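You operate a simulated robot arm through the tools that you are given. There is no shell and no other tool. Be economical: measure what you need, move in short steps, check, and stop when the job is done.

You run a simulated robot arm. Do the job below in one go: nothing can be reset, and whatever is moved stays where it is left.

TASK
Switch the grey machine off, then swap its empty bobbin for bobbin 29 and close the slide plate.
Fine: the empty one goes into the teal tray.

Only the result counts: the job must be done as asked and must still hold three seconds after the hand-in. Knocking over, shifting, dropping, spilling or breaking anything else fails it.

THE ROBOT
A 6-joint arm with a two-finger parallel gripper on a trunk, on a base that drives. Base frame: it is fixed to the floor where the robot stands at the start and does not move with it; the origin is under the middle of the robot, x ahead of it, y to its left, z up; the surface under the hand at the start is at about z = 0.78. Lengths are in m, angles in rad, forces in N, time in s.
With the tool pointing down near the work surface it reaches from about 0.32 to 0.82 m from the robot's upright axis, wherever it stands. Its first joint turns from -2.897 to 2.897 rad. Places, roughly: bobbin case of the grey machine [0.4, 0.4, 0.8]; grey machine slide plate [0.4, 0.4, 0.8]; inside of the teal tray [0.6, 0, 0.8]; main switch of the bench machine [0.5, 0, 0.7]. Payload 3.43 kg.
The TCP is the grasp point between the finger pads, 0.034 m short of the fingertips. In the tool frame z runs along the fingers and y along their closing line. Largest opening 0.128 m; finger width 0.024, thickness 0.012; the body of the gripper, 0.048 by 0.13 m, starts 0.096 m behind the TCP.
Orientation is told as [roll, pitch, yaw] about the base's x, y, z axes, in that order, counted from this pose: with the fingers straight down and closing along the base's y, the tool's x points along the base's -x, its y along +y and its z along -z.

THE INTERFACE
- The arm moves only by the tool arm_command. Its argument "deltas" is a list of rows, each a list of 3 entries, a list of its own where there are three numbers: the shift along the tool's x, y, z in units of 150 mm (1.0 is 150 mm), then the turn, a rotation vector about the tool's x, y, z in units of 120 degrees (1.0 is 120 degrees), then the gripper command, from -1 (shut) to 1 (fully open), values between in proportion. In form: [[[tx, ty, tz], [ax, ay, az], grip], ...]. A call has 1 to 10 rows; each row is the pose to reach, as a shift and turn from the pose commanded when the call began, along the tool's axes at that moment. A call with a number of a shift or a turn outside -1 to 1 is refused whole. A row lasts 0.2 s, in which the tool goes at most 0.05 m and 0.15 rad; a call with a longer step from one row to the next is refused whole, and so is a gripper value outside its range. A pose out of reach is approached as far as the arm can. The call stops where the force on the tool passes 90 N (or 10 N more than at its start, if that is more) or the arm is blocked; 0.2 s more then pass. The fingers move at their own pace (about 0.045 m/s each) and stop on an object; they squeeze with about 32 N. The grip force told is the motor's: it shows also when the fingers shut on nothing. Time passes only in rows, and 0.2 s behind the last, so rows that repeat a pose let the fingers close. It gives the time, the measured TCP pose, the force on the tool (base axes), the opening and the grip force at its end, in the units of the frame above (readings bear some noise), with the torque about the TCP (base axes, N m) and any sound that the robot's microphone picked up, and new pictures: "views" is both (left out), scene, wrist or none.
- Cameras (640 x 400 px; columns grow to the right, rows downward): "scene" is now at [0.0302, 0.1413, 1.5144]; the picture's right is [0.09, -1.00, 0.00], its down [-0.75, -0.07, -0.66] and it looks along [0.65, 0.06, -0.75] (base axes); focal length 260 px, centre (320, 200). "wrist" rides on the gripper at [0.076, -0.011, -0.16] in the tool frame; the picture's right is [0.15, 0.99, 0.00], its down [-0.88, 0.13, -0.46] and it looks along [-0.45, 0.07, 0.89] (tool axes); focal length 234 px, centre (320, 200). There is no depth. A picture from a camera that has moved, and an enlarged one, comes with that camera's place and axes in the base frame and with its lens. The place of the scene camera against the robot may be out by one fixed shift of up to 0.025 m in any direction.
- base_move(legs): drives the robot by 1 to 6 legs, each [ahead, turn to the left] in m and rad, along the robot's own axes; the way and the turn of a leg run together, so that a leg with both is an arc; at most 1.5 m and 3.142 rad a leg. The arm and the cameras ride along, it lands a little off, and it stops where it bumps. It gives what a move gives, and a new picture of the scene camera.
- pan_tilt(pan, tilt): turns the head with the scene camera to pan (to the left, within 2.705 rad either way) and tilt (down, from -0.506 to 1.204), counted from straight ahead of the robot. It gives what a move gives, and a new picture of the scene camera.
- inspect(camera, box): a new picture of the part [left, top, right, bottom] of that camera's present view, enlarged. The clock stands still meanwhile.
- hand_in(): hands the job in; it is judged then, once.

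Go step by step. Nothing tells you exact positions but the pictures and the camera data: compare them with the known pose of the tool, close in by small moves and look again before you grip or let go. The budget is 120 turns and 260 pictures, counting those below and the enlarged ones. Unless the task says otherwise, let go and move clear before handing in, and close with one line.

The tools are called after ">>>" as name(argument=value, ...) on one line, values as JSON. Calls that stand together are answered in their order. arm_command: Moves the arm, as the interface text tells. Its arguments: {"type":"object","properties":{"deltas":{"type":"array","items":{"type":"array"}},"views":{"type":"string","enum":["both","scene","wrist","none"]}},"required":["deltas"]} The other tools are called the same way: base_move (legs) drives the base; pan_tilt (pan, tilt) turns the head that bears the scene camera; inspect (camera, box) takes an enlarged picture of a part of a camera's view; hand_in () hands the job in.

At the start:

```text
t: 0.0
eef_pos: [0.4609, 0.0826, 1.0603]
ee_rot: [-0.001, 0.0, 0.0]
wrist_force: [0.2, 0.6, 0.5]
moment: [-0.01, 0.0, -0.01]
grip_width: 0.1279
finger_force: 0.2
robot x, y, heading: [-0.0005, -0.022, -0.001]
head pan, tilt: [0.093, 0.853]
```

scene: 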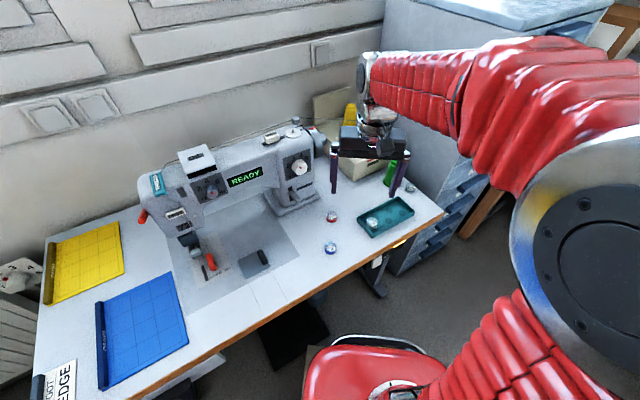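
wrist: 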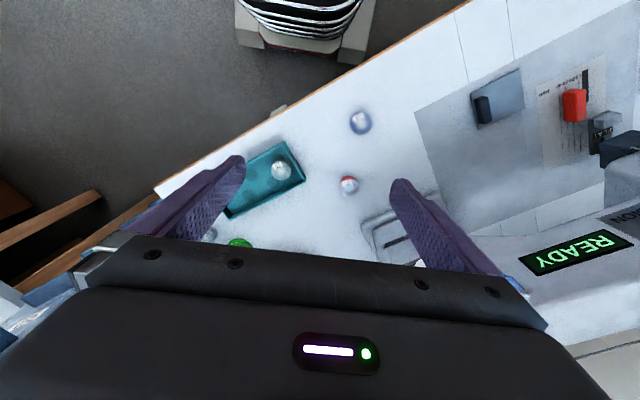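

I see a grey sewing machine with READY lit, a slide plate by the needle area, two bobbins on the table and one in the teal tray. I will enlarge the relevant parts first.

>>> inspect(camera="scene", box=[150, 210, 310, 310])

>>> inspect(camera="scene", box=[300, 180, 440, 268])

>>> inspect(camera="wrist", box=[200, 80, 420, 218])

>>> inspect(camera="wrist", box=[440, 50, 640, 175])

>>> inspect(camera="scene", box=[240, 230, 420, 342])

```text
4.00 times, centred on (230, 260) of scene
camera zoom: at [0.0302, 0.1413, 1.5144], right [0.09, -1.0, 0.0], down [-0.75, -0.07, -0.66], along [0.65, 0.06, -0.75], focal length 1041 px, centre (680, -40)
```

zoom: 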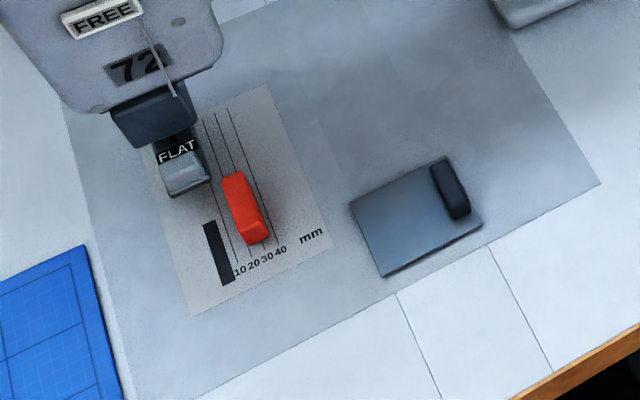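

```text
4.55 times, centred on (370, 224) of scene
camera zoom: at [0.0302, 0.1413, 1.5144], right [0.09, -1.0, 0.0], down [-0.75, -0.07, -0.66], along [0.65, 0.06, -0.75], focal length 1183 px, centre (93, 91)
```

zoom: 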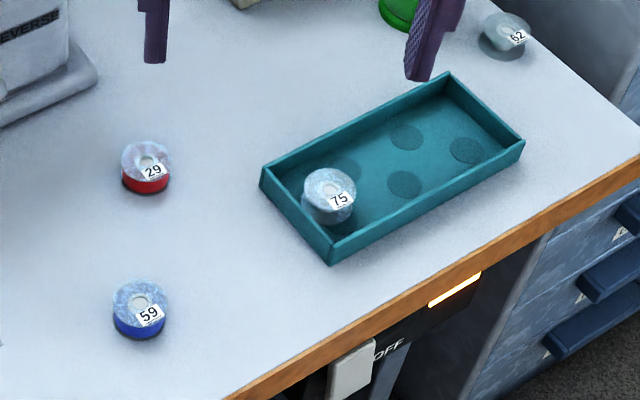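

```text
2.90 times, centred on (310, 149) of wrist
camera zoom: at [0.3857, 0.07, 1.2214], right [-0.15, 0.99, 0.0], down [0.88, 0.13, 0.46], along [0.45, 0.07, -0.89], focal length 679 px, centre (349, 348)
```

zoom: 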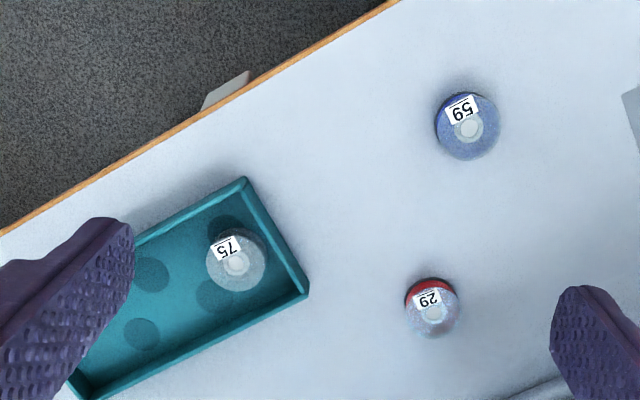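

```text
3.20 times, centred on (540, 112) of wrist
camera zoom: at [0.3857, 0.07, 1.2214], right [-0.15, 0.99, 0.0], down [0.88, 0.13, 0.46], along [0.45, 0.07, -0.89], focal length 749 px, centre (-384, 480)
```

zoom: 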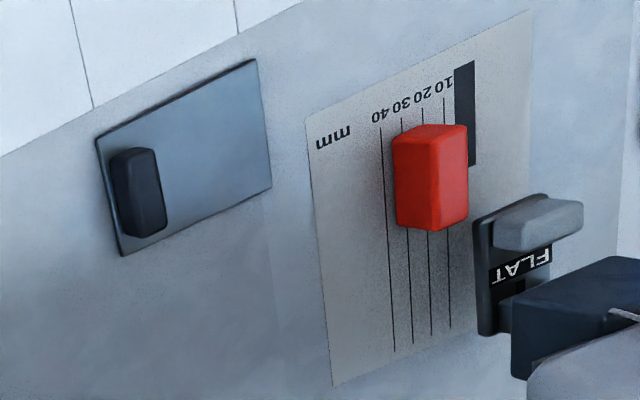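

```text
3.56 times, centred on (330, 286) of scene
camera zoom: at [0.0302, 0.1413, 1.5144], right [0.09, -1.0, 0.0], down [-0.75, -0.07, -0.66], along [0.65, 0.06, -0.75], focal length 925 px, centre (284, -106)
```

zoom: 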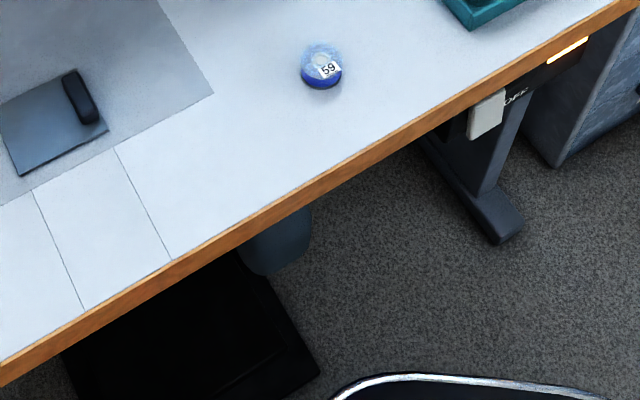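

Bobbin 29 is the red one; the switch hangs under the front edge near [0.46, -0.01, 0.72]. I will look at the switch and machine head more closely.

>>> inspect(camera="scene", box=[352, 232, 416, 272])

>>> inspect(camera="scene", box=[130, 120, 330, 245])

>>> inspect(camera="scene", box=[236, 240, 284, 276])

```text
10.00 times, centred on (384, 252) of scene
camera zoom: at [0.0302, 0.1413, 1.5144], right [0.09, -1.0, 0.0], down [-0.75, -0.07, -0.66], along [0.65, 0.06, -0.75], focal length 2602 px, centre (-320, -320)
```

zoom: 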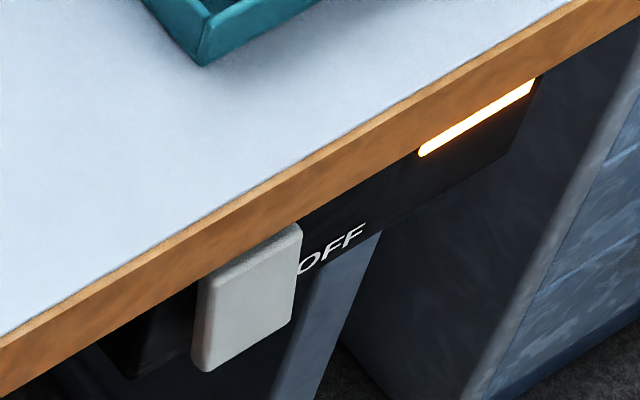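

```text
3.20 times, centred on (230, 182) of scene
camera zoom: at [0.0302, 0.1413, 1.5144], right [0.09, -1.0, 0.0], down [-0.75, -0.07, -0.66], along [0.65, 0.06, -0.75], focal length 833 px, centre (608, 256)
```

zoom: 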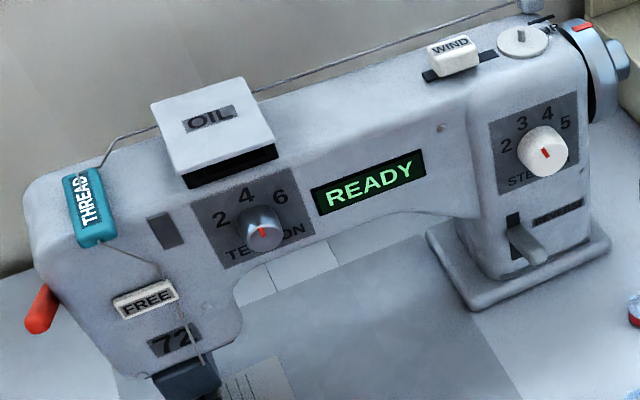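

```text
11.11 times, centred on (260, 258) of scene
camera zoom: at [0.0302, 0.1413, 1.5144], right [0.09, -1.0, 0.0], down [-0.75, -0.07, -0.66], along [0.65, 0.06, -0.75], focal length 2891 px, centre (987, -444)
```

zoom: 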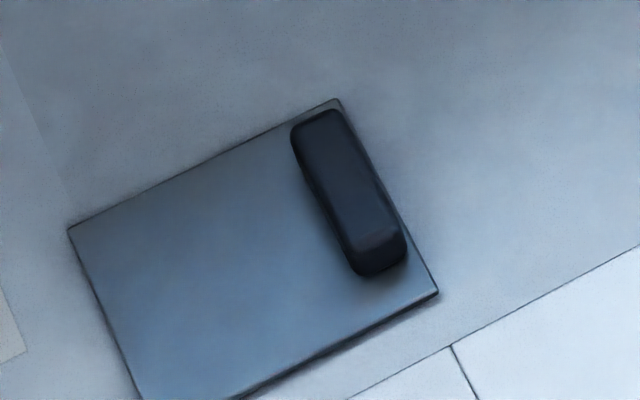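

The knob sits left of an OFF mark with a lit lamp; I want a frontal look before touching it. I turn the wrist to face the bench front and move toward the robot.

>>> arm_command(deltas=[[[0.13, -0.19, 0.08], [0, 0, -0.063], 0], [[0.26, -0.38, 0.16], [0, 0, -0.126], -0.5], [[0.4, -0.57, 0.24], [0, 0, -0.189], -1], [[0.53, -0.76, 0.32], [0, 0, -0.252], -1], [[0.667, -0.95, 0.4], [0, 0, -0.3147], -1]], views="none")

>>> arm_command(deltas=[[[0, 0, 0], [0, -0.07, 0], -1], [[0, 0, 0], [0, -0.14, 0], -1], [[0, 0, 0], [0, -0.21, 0], -1], [[0, 0, 0], [0, -0.28, 0], -1], [[0, 0, 0], [0, -0.34, 0], -1]], views="wrist")

```text
t: 1.2
eef_pos: [0.3579, -0.0633, 0.9997]
ee_rot: [0.0, 0.0, 0.662]
wrist_force: [-0.7, 0.0, 0.7]
moment: [0.02, 0.0, -0.03]
grip_width: 0.0243
finger_force: 0.0
robot x, y, heading: [0.0007, -0.0205, -0.002]
head pan, tilt: [0.093, 0.853]
```

```text
t: 2.4
eef_pos: [0.3624, -0.0617, 1.0032]
ee_rot: [0.0, -0.714, 0.659]
wrist_force: [-1.0, 0.7, -0.3]
moment: [0.02, 0.04, -0.03]
grip_width: 0.0
finger_force: 31.9
robot x, y, heading: [-0.0014, -0.0162, 0.001]
head pan, tilt: [0.093, 0.853]
camera wrist: at [0.2406, -0.1697, 1.0732], right [-0.69, 0.71, -0.1], down [0.21, 0.33, 0.92], along [0.69, 0.62, -0.38], focal length 234 px, centre (320, 200)
```

wrist: 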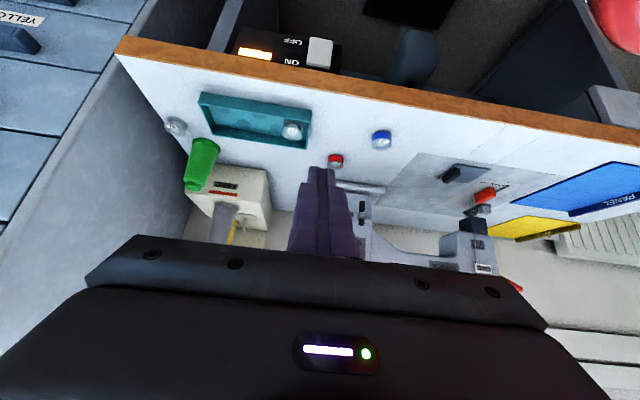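

>>> inspect(camera="wrist", box=[220, 20, 348, 100])

>>> inspect(camera="wrist", box=[400, 140, 528, 220])

```text
5.00 times, centred on (284, 60) of wrist
camera zoom: at [0.2406, -0.1697, 1.0732], right [-0.69, 0.71, -0.1], down [0.21, 0.33, 0.92], along [0.69, 0.62, -0.38], focal length 1171 px, centre (500, 900)
```

zoom: 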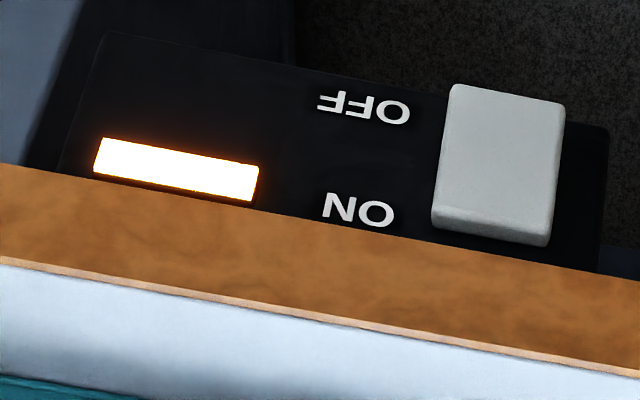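

```text
5.00 times, centred on (464, 180) of wrist
camera zoom: at [0.2406, -0.1697, 1.0732], right [-0.69, 0.71, -0.1], down [0.21, 0.33, 0.92], along [0.69, 0.62, -0.38], focal length 1171 px, centre (-400, 300)
```

zoom: 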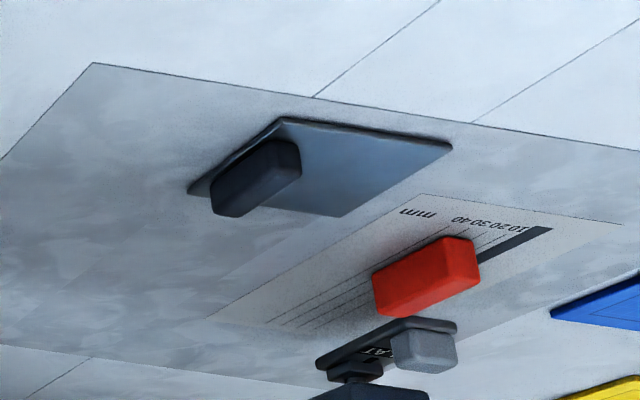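

The close look shows a rocker: ON above, OFF below, with the lower half standing out. I lower the closed fingers in front of it (about [0.448, -0.017, 0.69]), staying clear of the table edge.

>>> arm_command(deltas=[[[0.145, -0.014, 0.2], [0, 0, 0], -1], [[0.29, -0.028, 0.4], [0, 0, 0], -1], [[0.435, -0.042, 0.6], [0, 0, 0], -1], [[0.58, -0.056, 0.797], [0, 0, 0], -1]], views="none")

>>> arm_command(deltas=[[[0.145, -0.014, 0.2], [0, 0, 0], -1], [[0.29, -0.028, 0.4], [0, 0, 0], -1], [[0.435, -0.042, 0.6], [0, 0, 0], -1], [[0.58, -0.056, 0.797], [0, 0, 0], -1]], views="both")

```text
t: 3.4
eef_pos: [0.4092, -0.0796, 0.8534]
ee_rot: [0.001, -0.709, 0.66]
wrist_force: [0.1, -0.6, 0.6]
moment: [-0.01, -0.01, -0.03]
grip_width: 0.0002
finger_force: 31.9
out of reach, approached as far as the arm can: row 1, 2, 3, 4
robot x, y, heading: [-0.0006, -0.0213, 0.001]
head pan, tilt: [0.093, 0.853]
```

```text
t: 4.4
eef_pos: [0.4352, -0.0891, 0.7302]
ee_rot: [0.018, -0.706, 0.651]
wrist_force: [0.1, 0.4, -0.8]
moment: [-0.01, -0.02, -0.01]
grip_width: 0.0
finger_force: 31.8
out of reach, approached as far as the arm can: row 3, 4
robot x, y, heading: [0.0012, -0.0217, -0.003]
head pan, tilt: [0.093, 0.853]
camera scene: at [0.0301, 0.1412, 1.5144], right [0.09, -1.0, 0.0], down [-0.75, -0.07, -0.66], along [0.65, 0.06, -0.75], focal length 260 px, centre (320, 200)
camera wrist: at [0.317, -0.1988, 0.8026], right [-0.7, 0.71, -0.08], down [0.22, 0.32, 0.92], along [0.68, 0.62, -0.38], focal length 234 px, centre (320, 200)
```

scene: 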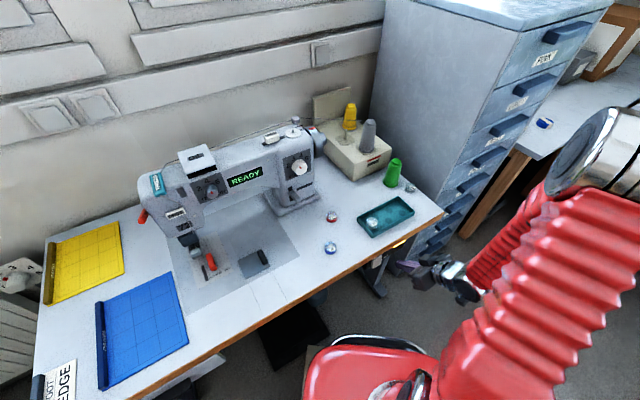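
wrist: 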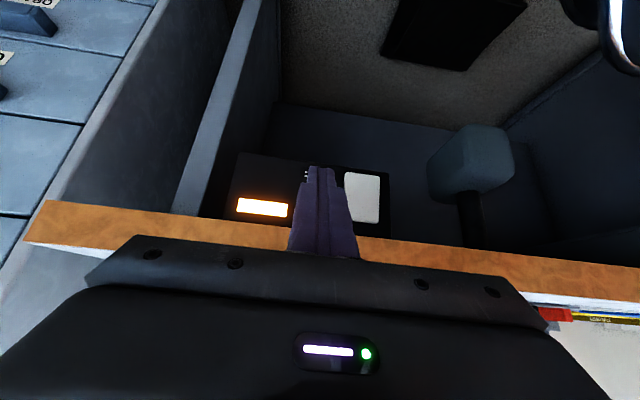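

The arm is too close to the trunk for this pose, so I back the robot off by about 0.2 m. The two wrist views put the rocker's lower edge at about [0.455, -0.012, 0.673].

>>> base_move(legs=[[-0.22, 0]])

```text
t: 6.4
eef_pos: [0.2148, -0.0887, 0.7304]
ee_rot: [0.018, -0.708, 0.651]
wrist_force: [-0.7, 0.4, 1.2]
moment: [0.01, -0.02, -0.02]
grip_width: 0.0
finger_force: 32.0
robot x, y, heading: [-0.2221, -0.0192, -0.003]
head pan, tilt: [0.093, 0.853]
camera scene: at [-0.1906, 0.1412, 1.5144], right [0.09, -1.0, 0.0], down [-0.75, -0.07, -0.66], along [0.65, 0.06, -0.75], focal length 260 px, centre (320, 200)
```

scene: 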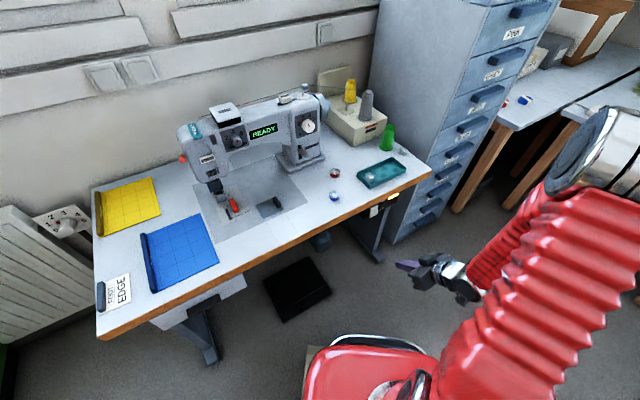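

Now plenty of room; I bring the fingers to about 5 cm in front of the rocker's lower half.

>>> arm_command(deltas=[[[-0.135, -0.114, 0.165], [0, 0, 0], -1], [[-0.27, -0.228, 0.33], [0, 0, 0], -1], [[-0.405, -0.342, 0.494], [0, 0, 0], -1], [[-0.54, -0.457, 0.658], [0, 0, 0], -1], [[-0.675, -0.571, 0.823], [0, 0, 0], -1]], views="wrist")

```text
t: 7.6
eef_pos: [0.3912, -0.0594, 0.6992]
ee_rot: [0.017, -0.705, 0.652]
wrist_force: [0.7, 0.0, 0.4]
moment: [0.01, -0.01, 0.0]
grip_width: 0.0
finger_force: 31.5
robot x, y, heading: [-0.2155, -0.0167, -0.002]
head pan, tilt: [0.093, 0.853]
camera wrist: at [0.272, -0.1698, 0.7726], right [-0.7, 0.71, -0.08], down [0.22, 0.32, 0.92], along [0.68, 0.62, -0.38], focal length 234 px, centre (320, 200)
```

wrist: 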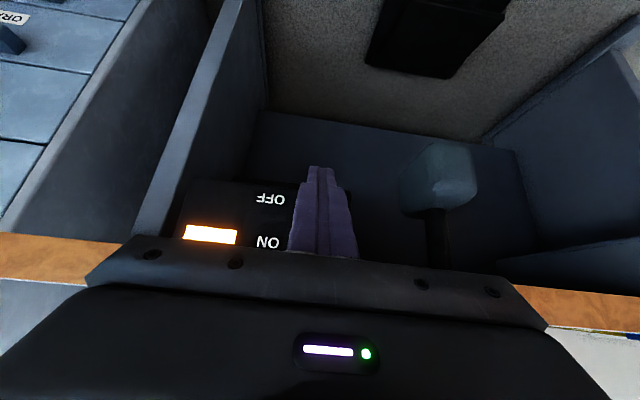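

Fingers are lined up with the rocker; pushing forward in small steps.

>>> arm_command(deltas=[[[-0.101, 0, 0.087], [0, 0, 0], -1], [[-0.202, 0, 0.175], [0, 0, 0], -1], [[-0.252, 0, 0.218], [0, 0, 0], -1], [[-0.277, 0, 0.24], [0, 0, 0], -1], [[-0.302, 0, 0.262], [0, 0, 0], -1], [[-0.328, 0, 0.284], [0, 0, 0], -1]], views="wrist")

```text
t: 9.0
eef_pos: [0.4337, -0.029, 0.6969]
ee_rot: [0.021, -0.689, 0.639]
wrist_force: [-10.2, -7.1, 1.7]
moment: [-0.18, 0.04, -0.05]
grip_width: 0.0
finger_force: 31.9
robot x, y, heading: [-0.2186, -0.0196, -0.004]
head pan, tilt: [0.093, 0.853]
stopped in row 6: the force on the tool passed its limit at 100 N (the readings are from after the stop); the commanded pose is now the measured one
camera wrist: at [0.3152, -0.1364, 0.7717], right [-0.69, 0.72, -0.08], down [0.24, 0.33, 0.91], along [0.68, 0.61, -0.4], focal length 234 px, centre (320, 200)
```

wrist: 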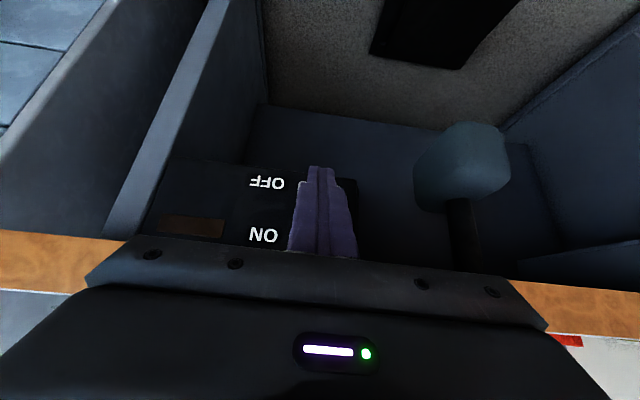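

The lamp is out: the machine is off. I back away and raise the hand.

>>> arm_command(deltas=[[[0.168, 0, -0.146], [0, 0, 0], -1], [[0.336, 0, -0.291], [0, 0, 0], -1], [[0.504, 0, -0.437], [0, 0, 0], -1], [[0.34, 0, -0.626], [0, 0, 0], -1], [[0.177, 0, -0.815], [0, 0, 0], -1], [[0.03, 0, -0.98], [0, 0, 0], -1]], views="scene")

>>> arm_command(deltas=[[[-0.164, 0, -0.189], [0, 0.068, 0], -1], [[-0.328, 0, -0.378], [0, 0.136, 0], -1], [[-0.49, 0, -0.567], [0, 0.204, 0], -1], [[-0.655, 0, -0.756], [0, 0.272, 0], -1], [[-0.655, 0, -0.756], [0, 0.334, 0], -1]], views="both")

```text
t: 10.4
eef_pos: [0.3579, -0.0853, 0.8097]
ee_rot: [0.022, -0.691, 0.64]
wrist_force: [-0.4, 0.6, 0.4]
moment: [0.02, 0.01, 0.03]
grip_width: 0.0
finger_force: 32.0
robot x, y, heading: [-0.2187, -0.0193, 0.003]
head pan, tilt: [0.093, 0.853]
camera scene: at [-0.1907, 0.1412, 1.5144], right [0.09, -1.0, 0.0], down [-0.75, -0.07, -0.66], along [0.65, 0.06, -0.75], focal length 260 px, centre (320, 200)
```

scene: 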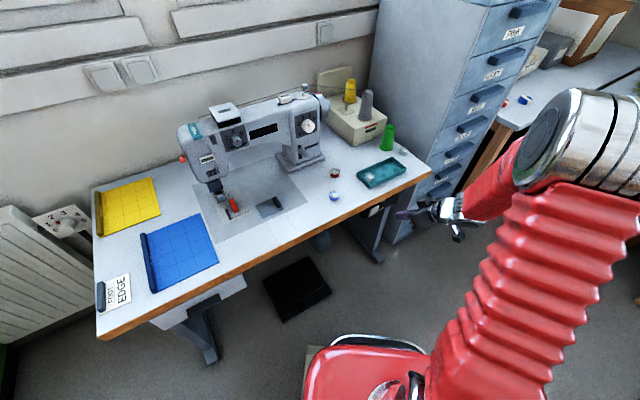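

```text
t: 11.6
eef_pos: [0.3625, -0.0879, 0.9585]
ee_rot: [0.015, 0.011, 0.653]
wrist_force: [-0.4, 0.7, 0.6]
moment: [0.0, -0.01, 0.01]
grip_width: 0.0001
finger_force: 31.8
robot x, y, heading: [-0.2237, -0.0205, -0.001]
head pan, tilt: [0.093, 0.853]
camera scene: at [-0.1909, 0.1412, 1.5144], right [0.09, -1.0, 0.0], down [-0.75, -0.07, -0.66], along [0.65, 0.06, -0.75], focal length 260 px, centre (320, 200)
camera wrist: at [0.3138, -0.1442, 1.1189], right [-0.72, 0.7, 0.02], down [0.63, 0.64, 0.45], along [0.3, 0.33, -0.89], focal length 234 px, centre (320, 200)
```

scene: 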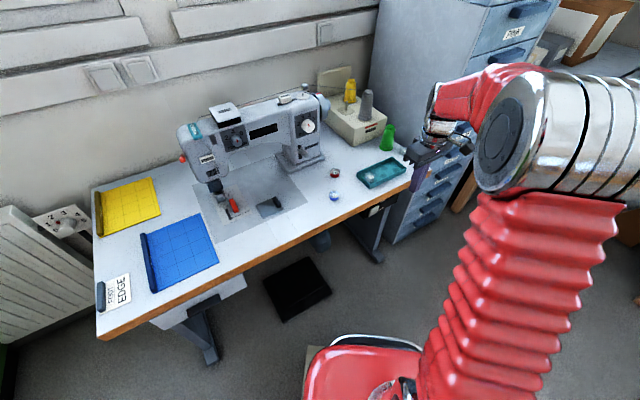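
wrist: 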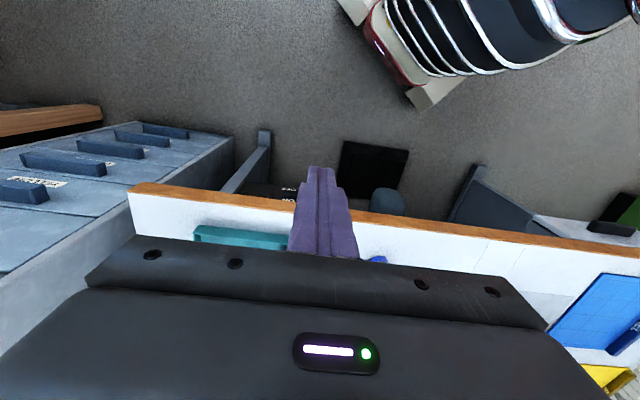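

Machine is off (display dark too). Next I drive forward a little so that plate, bobbins and tray are all in reach, then bring the hand over the slide plate to look.

>>> base_move(legs=[[0.12, 0]])

>>> arm_command(deltas=[[[-0.09, 0.29, 0], [0, 0, 0], -0.6], [[-0.18, 0.58, 0], [0, 0, 0], -0.6], [[-0.273, 0.877, 0], [0, 0, 0], -0.6]], views="none")

>>> arm_command(deltas=[[[-0.09, 0.29, 0], [0, 0, 0], -0.6], [[-0.18, 0.58, 0], [0, 0, 0], -0.6], [[-0.273, 0.877, 0], [0, 0, 0], -0.6]], views="none")

>>> arm_command(deltas=[[[-0.09, 0.29, 0], [0, 0, 0], -0.6], [[-0.18, 0.58, 0], [0, 0, 0], -0.6], [[-0.273, 0.877, 0], [0, 0, 0], -0.6]], views="both")

```text
t: 13.0
eef_pos: [0.4846, -0.0883, 0.9568]
ee_rot: [0.015, 0.009, 0.652]
wrist_force: [0.0, 0.4, -0.2]
moment: [0.01, 0.0, 0.01]
grip_width: 0.0
finger_force: 32.1
robot x, y, heading: [-0.1005, -0.0197, -0.006]
head pan, tilt: [0.093, 0.853]
camera scene: at [-0.0698, 0.141, 1.5144], right [0.09, -1.0, 0.0], down [-0.75, -0.07, -0.66], along [0.65, 0.06, -0.75], focal length 260 px, centre (320, 200)
```

scene: 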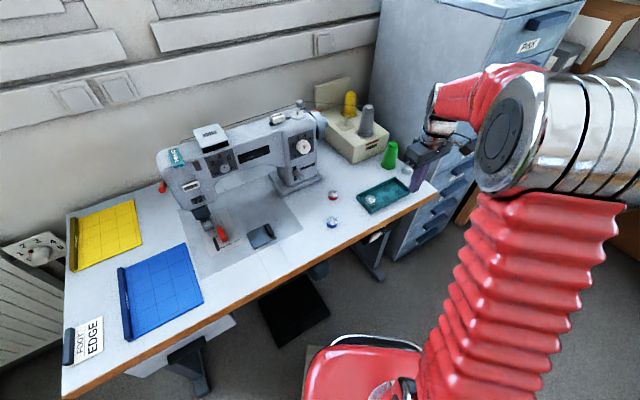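

```text
t: 13.8
eef_pos: [0.4367, 0.0432, 0.9599]
ee_rot: [0.017, 0.01, 0.652]
wrist_force: [-0.2, -0.1, -0.4]
moment: [0.02, 0.02, 0.01]
grip_width: 0.0254
finger_force: 0.0
robot x, y, heading: [-0.1039, -0.0163, -0.007]
head pan, tilt: [0.093, 0.853]
```

```text
t: 14.6
eef_pos: [0.3887, 0.172, 0.9625]
ee_rot: [0.016, 0.009, 0.65]
wrist_force: [-0.6, -0.4, -1.2]
moment: [-0.02, -0.02, 0.01]
grip_width: 0.0256
finger_force: 0.0
robot x, y, heading: [-0.0972, -0.0207, -0.003]
head pan, tilt: [0.093, 0.853]
```

```text
t: 15.4
eef_pos: [0.3426, 0.2987, 0.9642]
ee_rot: [0.016, 0.007, 0.652]
wrist_force: [0.3, -0.1, -0.1]
moment: [-0.01, 0.0, 0.02]
grip_width: 0.0256
finger_force: 0.1
robot x, y, heading: [-0.1013, -0.0197, -0.007]
head pan, tilt: [0.093, 0.853]
camera scene: at [-0.0699, 0.1411, 1.5143], right [0.09, -1.0, 0.0], down [-0.75, -0.07, -0.66], along [0.65, 0.06, -0.75], focal length 260 px, centre (320, 200)
camera wrist: at [0.2923, 0.242, 1.1249], right [-0.72, 0.7, 0.02], down [0.63, 0.63, 0.45], along [0.3, 0.33, -0.89], focal length 234 px, centre (320, 200)
```

scene: 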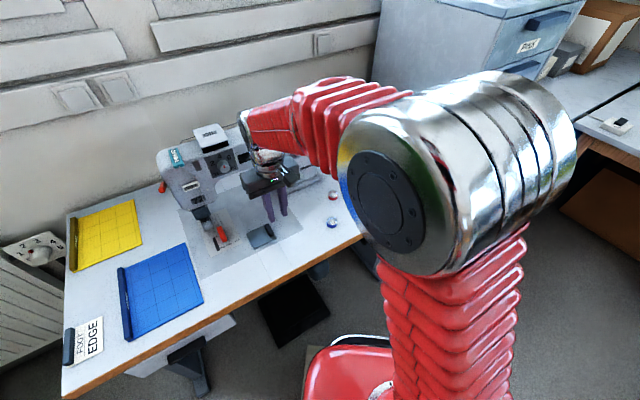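
wrist: 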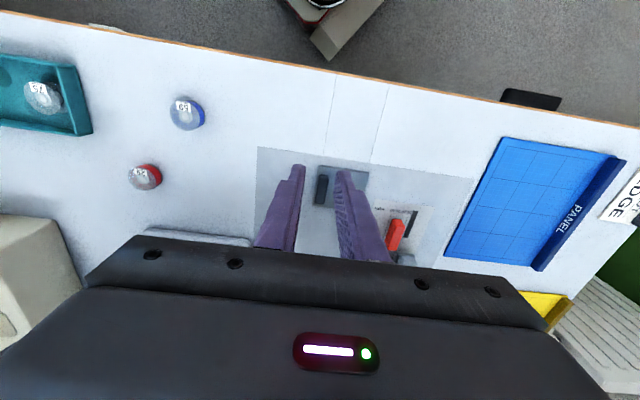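

The hand is over the plate area with everything in the wrist view. I enlarge the plate and the bobbins.

>>> inspect(camera="wrist", box=[280, 140, 440, 240])

>>> inspect(camera="wrist", box=[0, 40, 240, 200])

```text
4.00 times, centred on (360, 190) of wrist
camera zoom: at [0.2923, 0.242, 1.1249], right [-0.72, 0.7, 0.02], down [0.63, 0.63, 0.45], along [0.3, 0.33, -0.89], focal length 937 px, centre (160, 240)
```

zoom: 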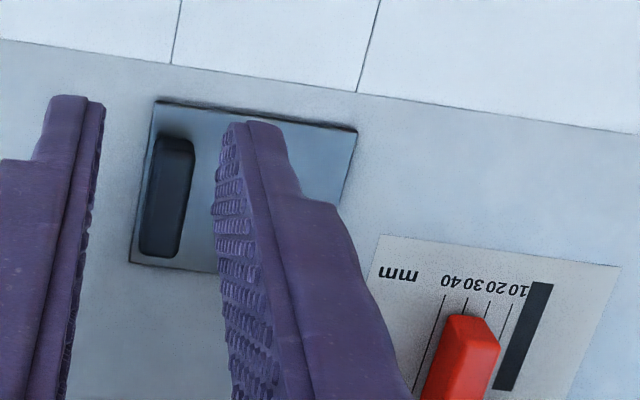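

```text
2.50 times, centred on (120, 120) of wrist
camera zoom: at [0.2923, 0.242, 1.1249], right [-0.72, 0.7, 0.02], down [0.63, 0.63, 0.45], along [0.3, 0.33, -0.89], focal length 585 px, centre (820, 400)
```

zoom: 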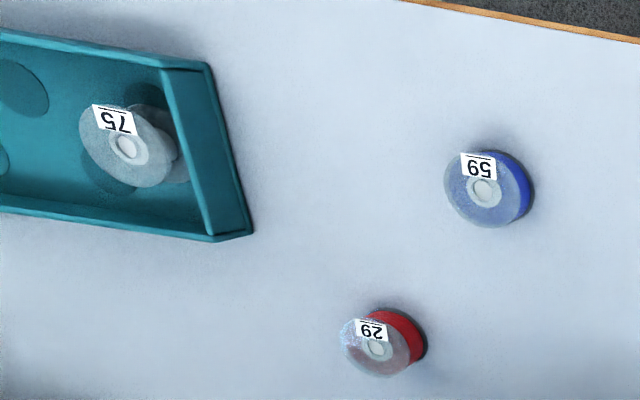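

Bobbin 29 is near [0.562, 0.153], about 2 cm tall; the plate knob is near [0.387, 0.352]. I go above the knob, part-way down, fingers about 45 mm open.

>>> arm_command(deltas=[[[-0.2, 0.05, 0.2], [0, 0, 0], -0.3], [[-0.448, 0.098, 0.38], [0, 0, 0], -0.3], [[-0.448, 0.098, 0.56], [0, 0, 0], -0.3]], views="wrist")

>>> inspect(camera="wrist", box=[240, 120, 400, 220])

```text
t: 16.2
eef_pos: [0.3856, 0.3505, 0.8779]
ee_rot: [0.015, 0.008, 0.654]
wrist_force: [-0.3, 0.2, -0.1]
moment: [-0.01, 0.02, -0.01]
grip_width: 0.0449
finger_force: 0.1
robot x, y, heading: [-0.1001, -0.0186, -0.006]
head pan, tilt: [0.093, 0.853]
camera wrist: at [0.3355, 0.2947, 1.0391], right [-0.72, 0.7, 0.02], down [0.63, 0.63, 0.45], along [0.3, 0.33, -0.89], focal length 234 px, centre (320, 200)
```

wrist: 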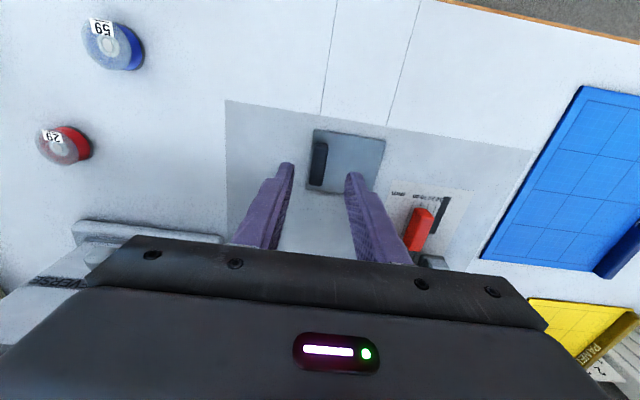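

```text
4.00 times, centred on (320, 170) of wrist
camera zoom: at [0.3355, 0.2947, 1.0391], right [-0.72, 0.7, 0.02], down [0.63, 0.63, 0.45], along [0.3, 0.33, -0.89], focal length 937 px, centre (320, 320)
```

zoom: 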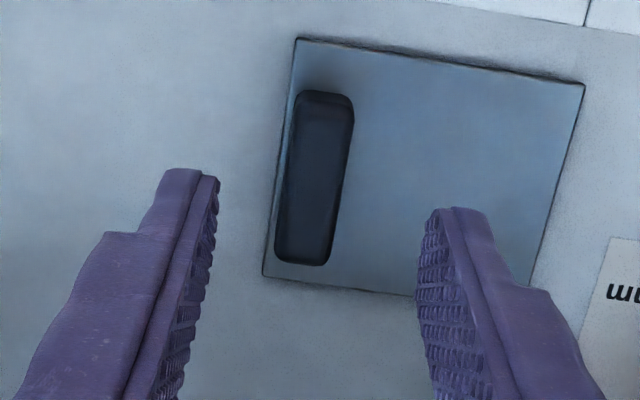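

The knob's top works out at about z = 0.79, nearly centred between the fingers. I descend so that the tips straddle it just above the plate.

>>> arm_command(deltas=[[[-0.037, 0.007, 0.15], [0, 0, 0], -0.3], [[-0.037, 0.007, 0.28], [0, 0, 0], -0.3], [[-0.037, 0.007, 0.34], [0, 0, 0], -0.3], [[-0.037, 0.007, 0.375], [0, 0, 0], -0.3]], views="wrist")

>>> inspect(camera="wrist", box=[240, 100, 400, 200])

```text
t: 17.2
eef_pos: [0.3885, 0.3571, 0.8221]
ee_rot: [0.015, 0.009, 0.652]
wrist_force: [-0.9, -0.4, -1.1]
moment: [0.0, 0.01, -0.01]
grip_width: 0.0448
finger_force: 0.3
robot x, y, heading: [-0.0998, -0.0184, 0.0]
head pan, tilt: [0.093, 0.853]
camera wrist: at [0.3383, 0.3004, 0.9828], right [-0.72, 0.7, 0.02], down [0.63, 0.63, 0.45], along [0.3, 0.33, -0.89], focal length 234 px, centre (320, 200)
```

wrist: 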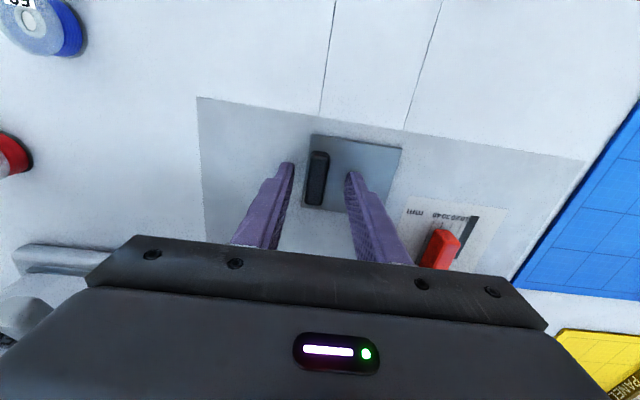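

```text
4.00 times, centred on (320, 150) of wrist
camera zoom: at [0.3383, 0.3004, 0.9828], right [-0.72, 0.7, 0.02], down [0.63, 0.63, 0.45], along [0.3, 0.33, -0.89], focal length 937 px, centre (320, 400)
```

zoom: 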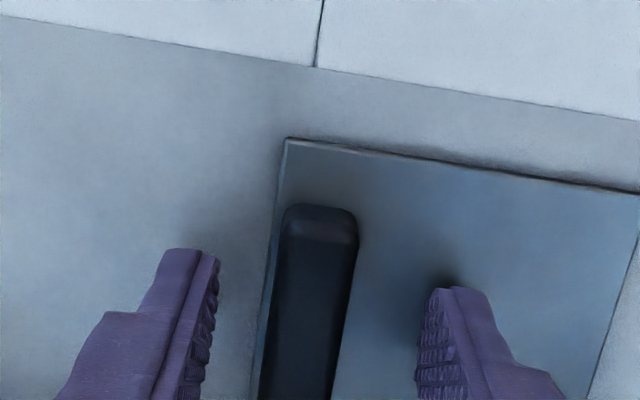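

The fingers straddle the knob; I close on it.

>>> arm_command(deltas=[[[0, 0, 0], [0, 0, 0], -1], [[0, 0, 0], [0, 0, 0], -1], [[0, 0, 0], [0, 0, 0], -1], [[0, 0, 0], [0, 0, 0], -1]], views="wrist")

```text
t: 18.2
eef_pos: [0.3897, 0.355, 0.8229]
ee_rot: [0.013, 0.007, 0.652]
wrist_force: [16.8, -24.0, -1.6]
moment: [-0.88, -0.83, -0.77]
grip_width: 0.0155
finger_force: 45.3
robot x, y, heading: [-0.0993, -0.0177, -0.001]
head pan, tilt: [0.093, 0.853]
camera wrist: at [0.3395, 0.2989, 0.9829], right [-0.72, 0.7, 0.02], down [0.63, 0.63, 0.45], along [0.3, 0.33, -0.89], focal length 234 px, centre (320, 200)
```

wrist: 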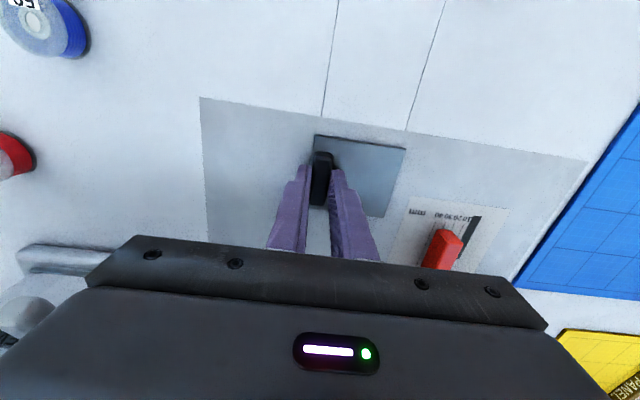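

The knob is held (15.5 mm). I slide it a little to the right and see whether the plate follows.

>>> arm_command(deltas=[[[0, -0.07, 0], [0, 0, 0], -1], [[0, -0.14, 0], [0, 0, 0], -1], [[0, -0.2, 0], [0, 0, 0], -1]], views="wrist")

```text
t: 19.0
eef_pos: [0.4062, 0.3332, 0.8231]
ee_rot: [0.016, 0.01, 0.651]
wrist_force: [-8.9, -4.9, 7.7]
moment: [-0.62, 0.06, -0.97]
grip_width: 0.0151
finger_force: 45.0
robot x, y, heading: [-0.0983, -0.0217, -0.005]
head pan, tilt: [0.093, 0.853]
camera wrist: at [0.3562, 0.2767, 0.9829], right [-0.72, 0.7, 0.02], down [0.63, 0.63, 0.45], along [0.3, 0.33, -0.89], focal length 234 px, centre (320, 200)
```

wrist: 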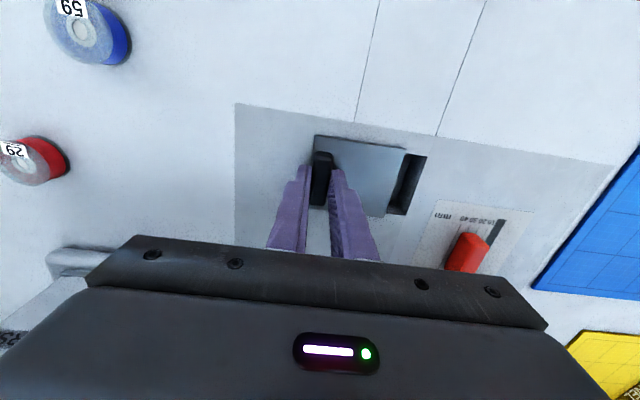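

The plate slides right and the well opens. I continue the slide.

>>> arm_command(deltas=[[[0.005, -0.1, 0], [0, 0, 0], -1], [[0.01, -0.2, 0], [0, 0, 0], -1], [[0.015, -0.28, 0], [0, 0, 0], -1], [[0.015, -0.34, 0], [0, 0, 0], -1]], views="wrist")

>>> inspect(camera="wrist", box=[300, 110, 460, 230])

```text
t: 20.0
eef_pos: [0.436, 0.2911, 0.8218]
ee_rot: [0.016, 0.005, 0.653]
wrist_force: [-4.3, -2.8, 24.1]
moment: [-0.77, 0.35, -0.93]
grip_width: 0.0155
finger_force: 44.9
robot x, y, heading: [-0.1028, -0.0204, -0.002]
head pan, tilt: [0.093, 0.853]
camera wrist: at [0.3862, 0.2351, 0.9825], right [-0.72, 0.7, 0.02], down [0.63, 0.63, 0.45], along [0.31, 0.33, -0.89], focal length 234 px, centre (320, 200)
```

wrist: 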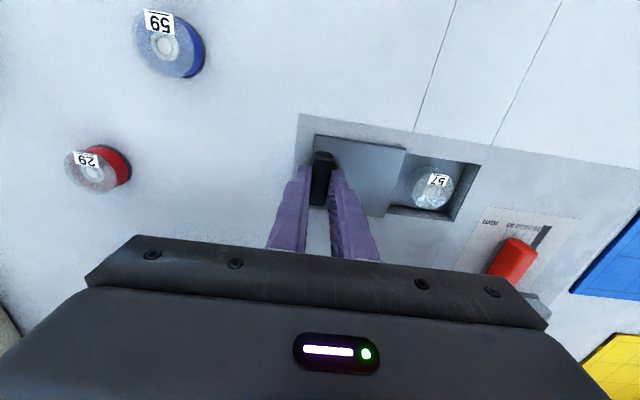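

```text
3.33 times, centred on (380, 170) of wrist
camera zoom: at [0.3862, 0.2351, 0.9825], right [-0.72, 0.7, 0.02], down [0.63, 0.63, 0.45], along [0.31, 0.33, -0.89], focal length 781 px, centre (120, 300)
```

zoom: 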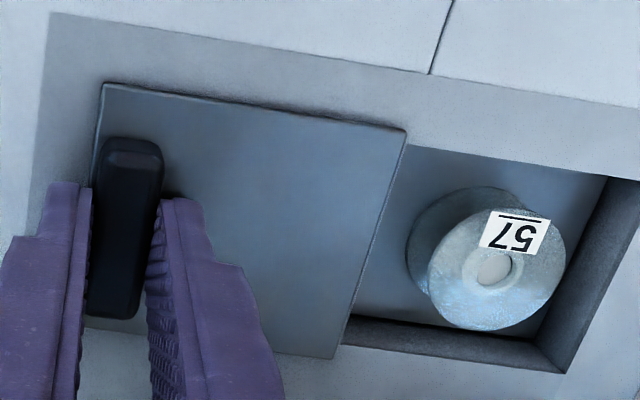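

The well with the empty bobbin 57 is open. I slide the plate further for finger room, gently.

>>> arm_command(deltas=[[[0.0, -0.05, 0], [0, 0, 0], -1], [[0.0, -0.1, 0], [0, 0, 0], -1], [[0.0, -0.15, 0], [0, 0, 0], -1]], views="wrist")

```text
t: 20.8
eef_pos: [0.4453, 0.2813, 0.8213]
ee_rot: [0.022, 0.007, 0.654]
wrist_force: [-40.5, 60.1, 29.2]
moment: [1.05, 1.14, -1.11]
grip_width: 0.0158
finger_force: 44.6
robot x, y, heading: [-0.0997, -0.0212, -0.001]
head pan, tilt: [0.093, 0.853]
camera wrist: at [0.3956, 0.223, 0.9818], right [-0.72, 0.7, 0.02], down [0.63, 0.63, 0.45], along [0.3, 0.34, -0.89], focal length 234 px, centre (320, 200)
```

wrist: 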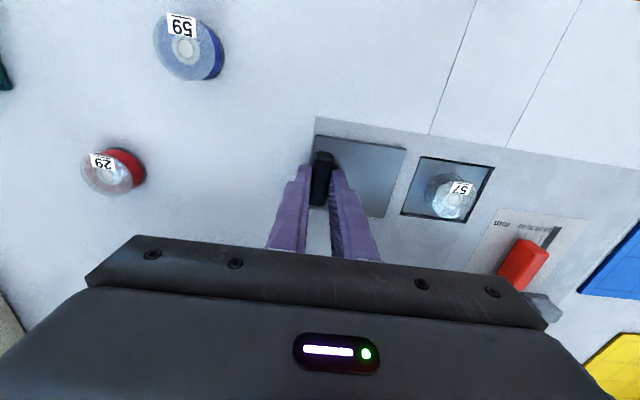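

The plate is at its end stop and the well fully open. I ease off, release the knob and rise.

>>> arm_command(deltas=[[[0.0, 0.04, 0], [0, 0, 0], -1], [[0.0, 0.04, 0], [0, 0, 0], -0.3], [[0.0, 0.04, 0], [0, 0, 0], -0.3], [[0.0, 0.04, 0], [0, 0, 0], -0.3], [[0.0, 0.04, -0.2], [0, 0, 0], -0.3], [[0.0, 0.04, -0.5], [0, 0, 0], -0.3]], views="wrist")

>>> inspect(camera="wrist", box=[340, 120, 500, 220])

```text
t: 22.2
eef_pos: [0.4467, 0.2778, 0.8941]
ee_rot: [0.015, 0.009, 0.652]
wrist_force: [-0.2, -0.8, -0.2]
moment: [0.03, -0.02, -0.02]
grip_width: 0.0447
finger_force: 0.0
robot x, y, heading: [-0.0998, -0.019, 0.002]
head pan, tilt: [0.093, 0.853]
camera wrist: at [0.3967, 0.2209, 1.0549], right [-0.72, 0.7, 0.02], down [0.63, 0.63, 0.45], along [0.3, 0.33, -0.89], focal length 234 px, centre (320, 200)
```

wrist: 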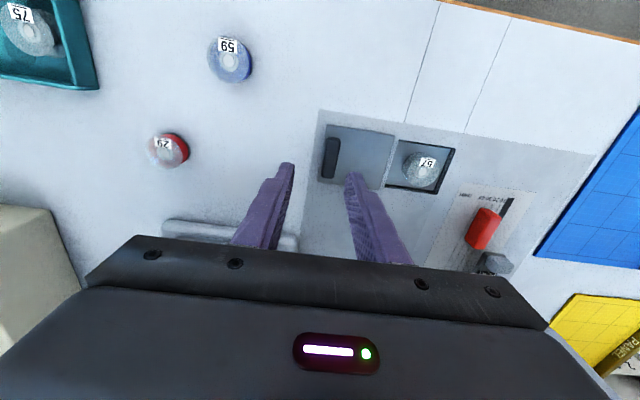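

```text
4.00 times, centred on (420, 170) of wrist
camera zoom: at [0.3967, 0.2209, 1.0549], right [-0.72, 0.7, 0.02], down [0.63, 0.63, 0.45], along [0.3, 0.33, -0.89], focal length 937 px, centre (-80, 320)
```

zoom: 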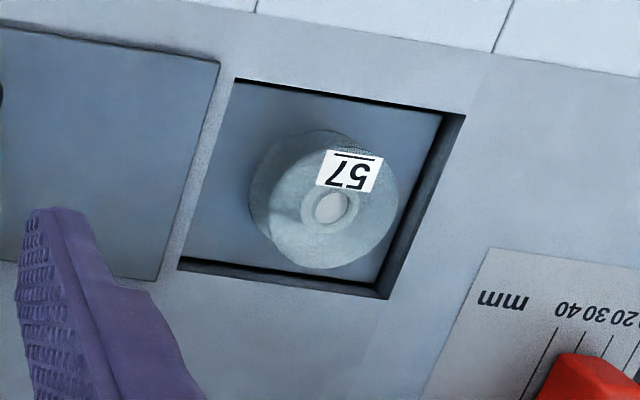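

The well is about 71×64 mm with bobbin 57 off-centre in it. Clearance matters, so I move to look from nearly straight above.

>>> arm_command(deltas=[[[-0.07, 0.22, -0.1], [0, 0, 0], 0], [[-0.14, 0.44, -0.2], [0, 0, 0], 0.1], [[-0.21, 0.66, -0.2], [0, 0, 0], 0.1], [[-0.28, 0.88, -0.2], [0, 0, 0], 0.1]], views="wrist")

>>> inspect(camera="wrist", box=[240, 50, 400, 150])

```text
t: 23.2
eef_pos: [0.401, 0.4093, 0.9296]
ee_rot: [0.016, 0.011, 0.651]
wrist_force: [0.0, 0.2, 0.0]
moment: [-0.01, 0.01, 0.0]
grip_width: 0.0702
finger_force: 0.1
robot x, y, heading: [-0.0966, -0.0187, -0.001]
head pan, tilt: [0.093, 0.853]
camera wrist: at [0.3508, 0.3527, 1.0895], right [-0.72, 0.7, 0.02], down [0.63, 0.63, 0.45], along [0.3, 0.33, -0.89], focal length 234 px, centre (320, 200)
```

wrist: 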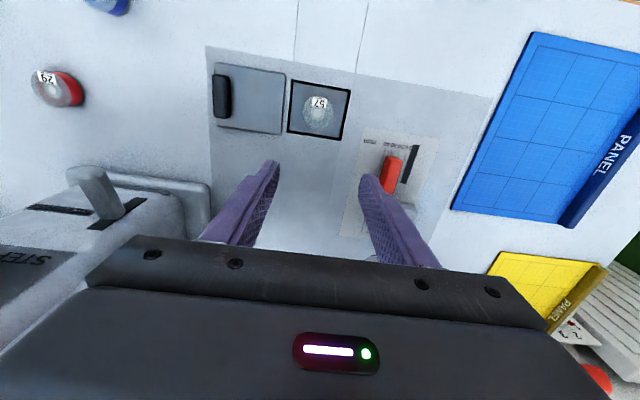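

```text
4.00 times, centred on (320, 100) of wrist
camera zoom: at [0.3508, 0.3527, 1.0895], right [-0.72, 0.7, 0.02], down [0.63, 0.63, 0.45], along [0.3, 0.33, -0.89], focal length 937 px, centre (320, 600)
```

zoom: 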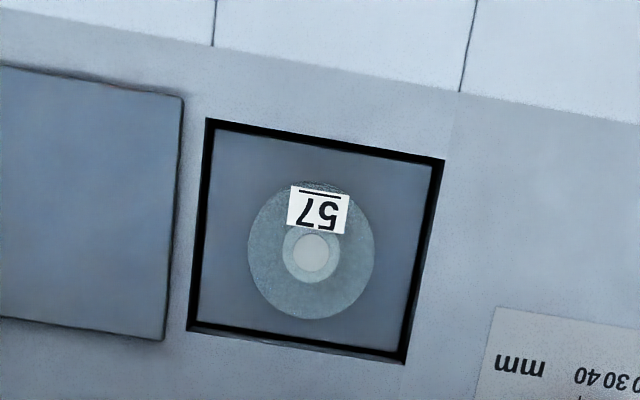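

From above, bobbin 57 (about 40 mm across) is centred in the well with ~16 mm on each side along the closing line, so the fingers fit. I align over it, fingers 47 mm open, and go down part-way.

>>> arm_command(deltas=[[[0.14, -0.02, 0.0], [0, 0, 0], -0.266], [[0.285, -0.041, 0.13], [0, 0, 0], -0.266], [[0.285, -0.041, 0.35], [0, 0, 0], -0.266], [[0.285, -0.041, 0.53], [0, 0, 0], -0.266]], views="wrist")

>>> inspect(camera="wrist", box=[240, 110, 400, 210])

```text
t: 24.2
eef_pos: [0.3685, 0.3778, 0.8505]
ee_rot: [0.015, 0.009, 0.654]
wrist_force: [0.4, -0.4, -0.6]
moment: [-0.01, 0.01, -0.02]
grip_width: 0.047
finger_force: 0.0
robot x, y, heading: [-0.1004, -0.0201, -0.001]
head pan, tilt: [0.093, 0.853]
camera wrist: at [0.3188, 0.3213, 1.0103], right [-0.72, 0.7, 0.02], down [0.63, 0.63, 0.45], along [0.3, 0.33, -0.89], focal length 234 px, centre (320, 200)
```

wrist: 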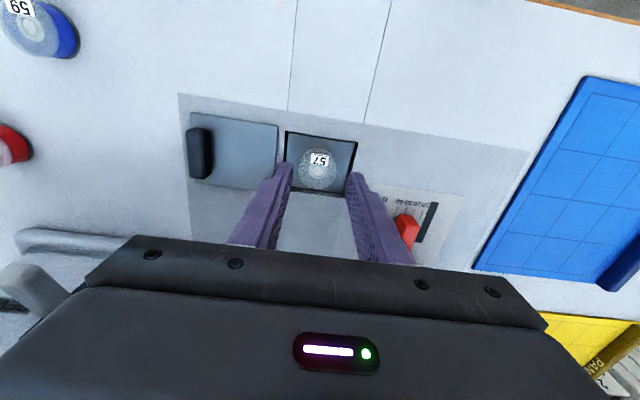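

```text
4.00 times, centred on (320, 160) of wrist
camera zoom: at [0.3188, 0.3213, 1.0103], right [-0.72, 0.7, 0.02], down [0.63, 0.63, 0.45], along [0.3, 0.33, -0.89], focal length 937 px, centre (320, 360)
```

zoom: 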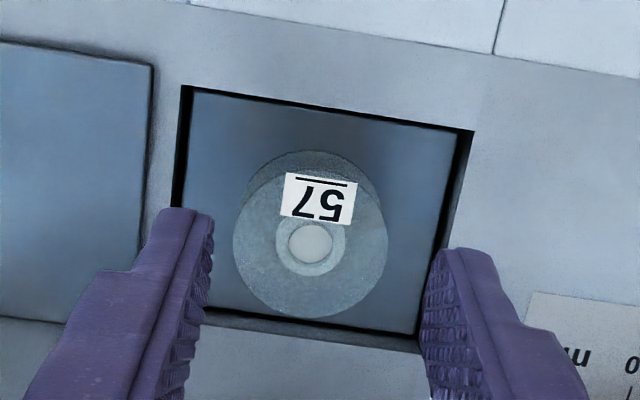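

Bobbin and fingers line up; I shift 3 mm ahead and lower into the well.

>>> arm_command(deltas=[[[-0.025, -0.011, 0.0], [0, 0, 0], -0.266], [[-0.025, -0.011, 0.12], [0, 0, 0], -0.266], [[-0.025, -0.011, 0.2], [0, 0, 0], -0.266], [[-0.025, -0.011, 0.25], [0, 0, 0], -0.266]], views="wrist")

>>> inspect(camera="wrist", box=[240, 90, 400, 190])

```text
t: 25.2
eef_pos: [0.3727, 0.3784, 0.8118]
ee_rot: [0.016, 0.01, 0.653]
wrist_force: [0.4, 0.0, 0.2]
moment: [0.02, -0.01, 0.02]
grip_width: 0.0468
finger_force: 0.1
robot x, y, heading: [-0.1002, -0.021, 0.001]
head pan, tilt: [0.093, 0.853]
camera wrist: at [0.3224, 0.3215, 0.9723], right [-0.72, 0.7, 0.02], down [0.63, 0.63, 0.45], along [0.3, 0.33, -0.89], focal length 234 px, centre (320, 200)
```

wrist: 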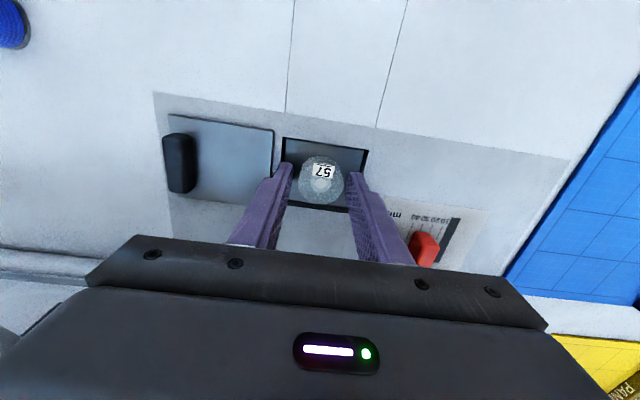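

```text
4.00 times, centred on (320, 140) of wrist
camera zoom: at [0.3224, 0.3215, 0.9723], right [-0.72, 0.7, 0.02], down [0.63, 0.63, 0.45], along [0.3, 0.33, -0.89], focal length 937 px, centre (320, 440)
```

zoom: 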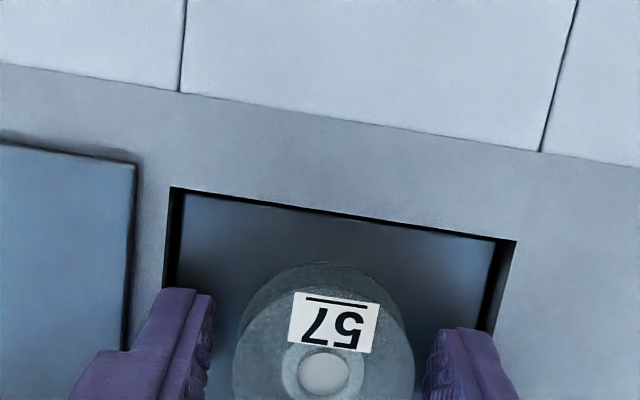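

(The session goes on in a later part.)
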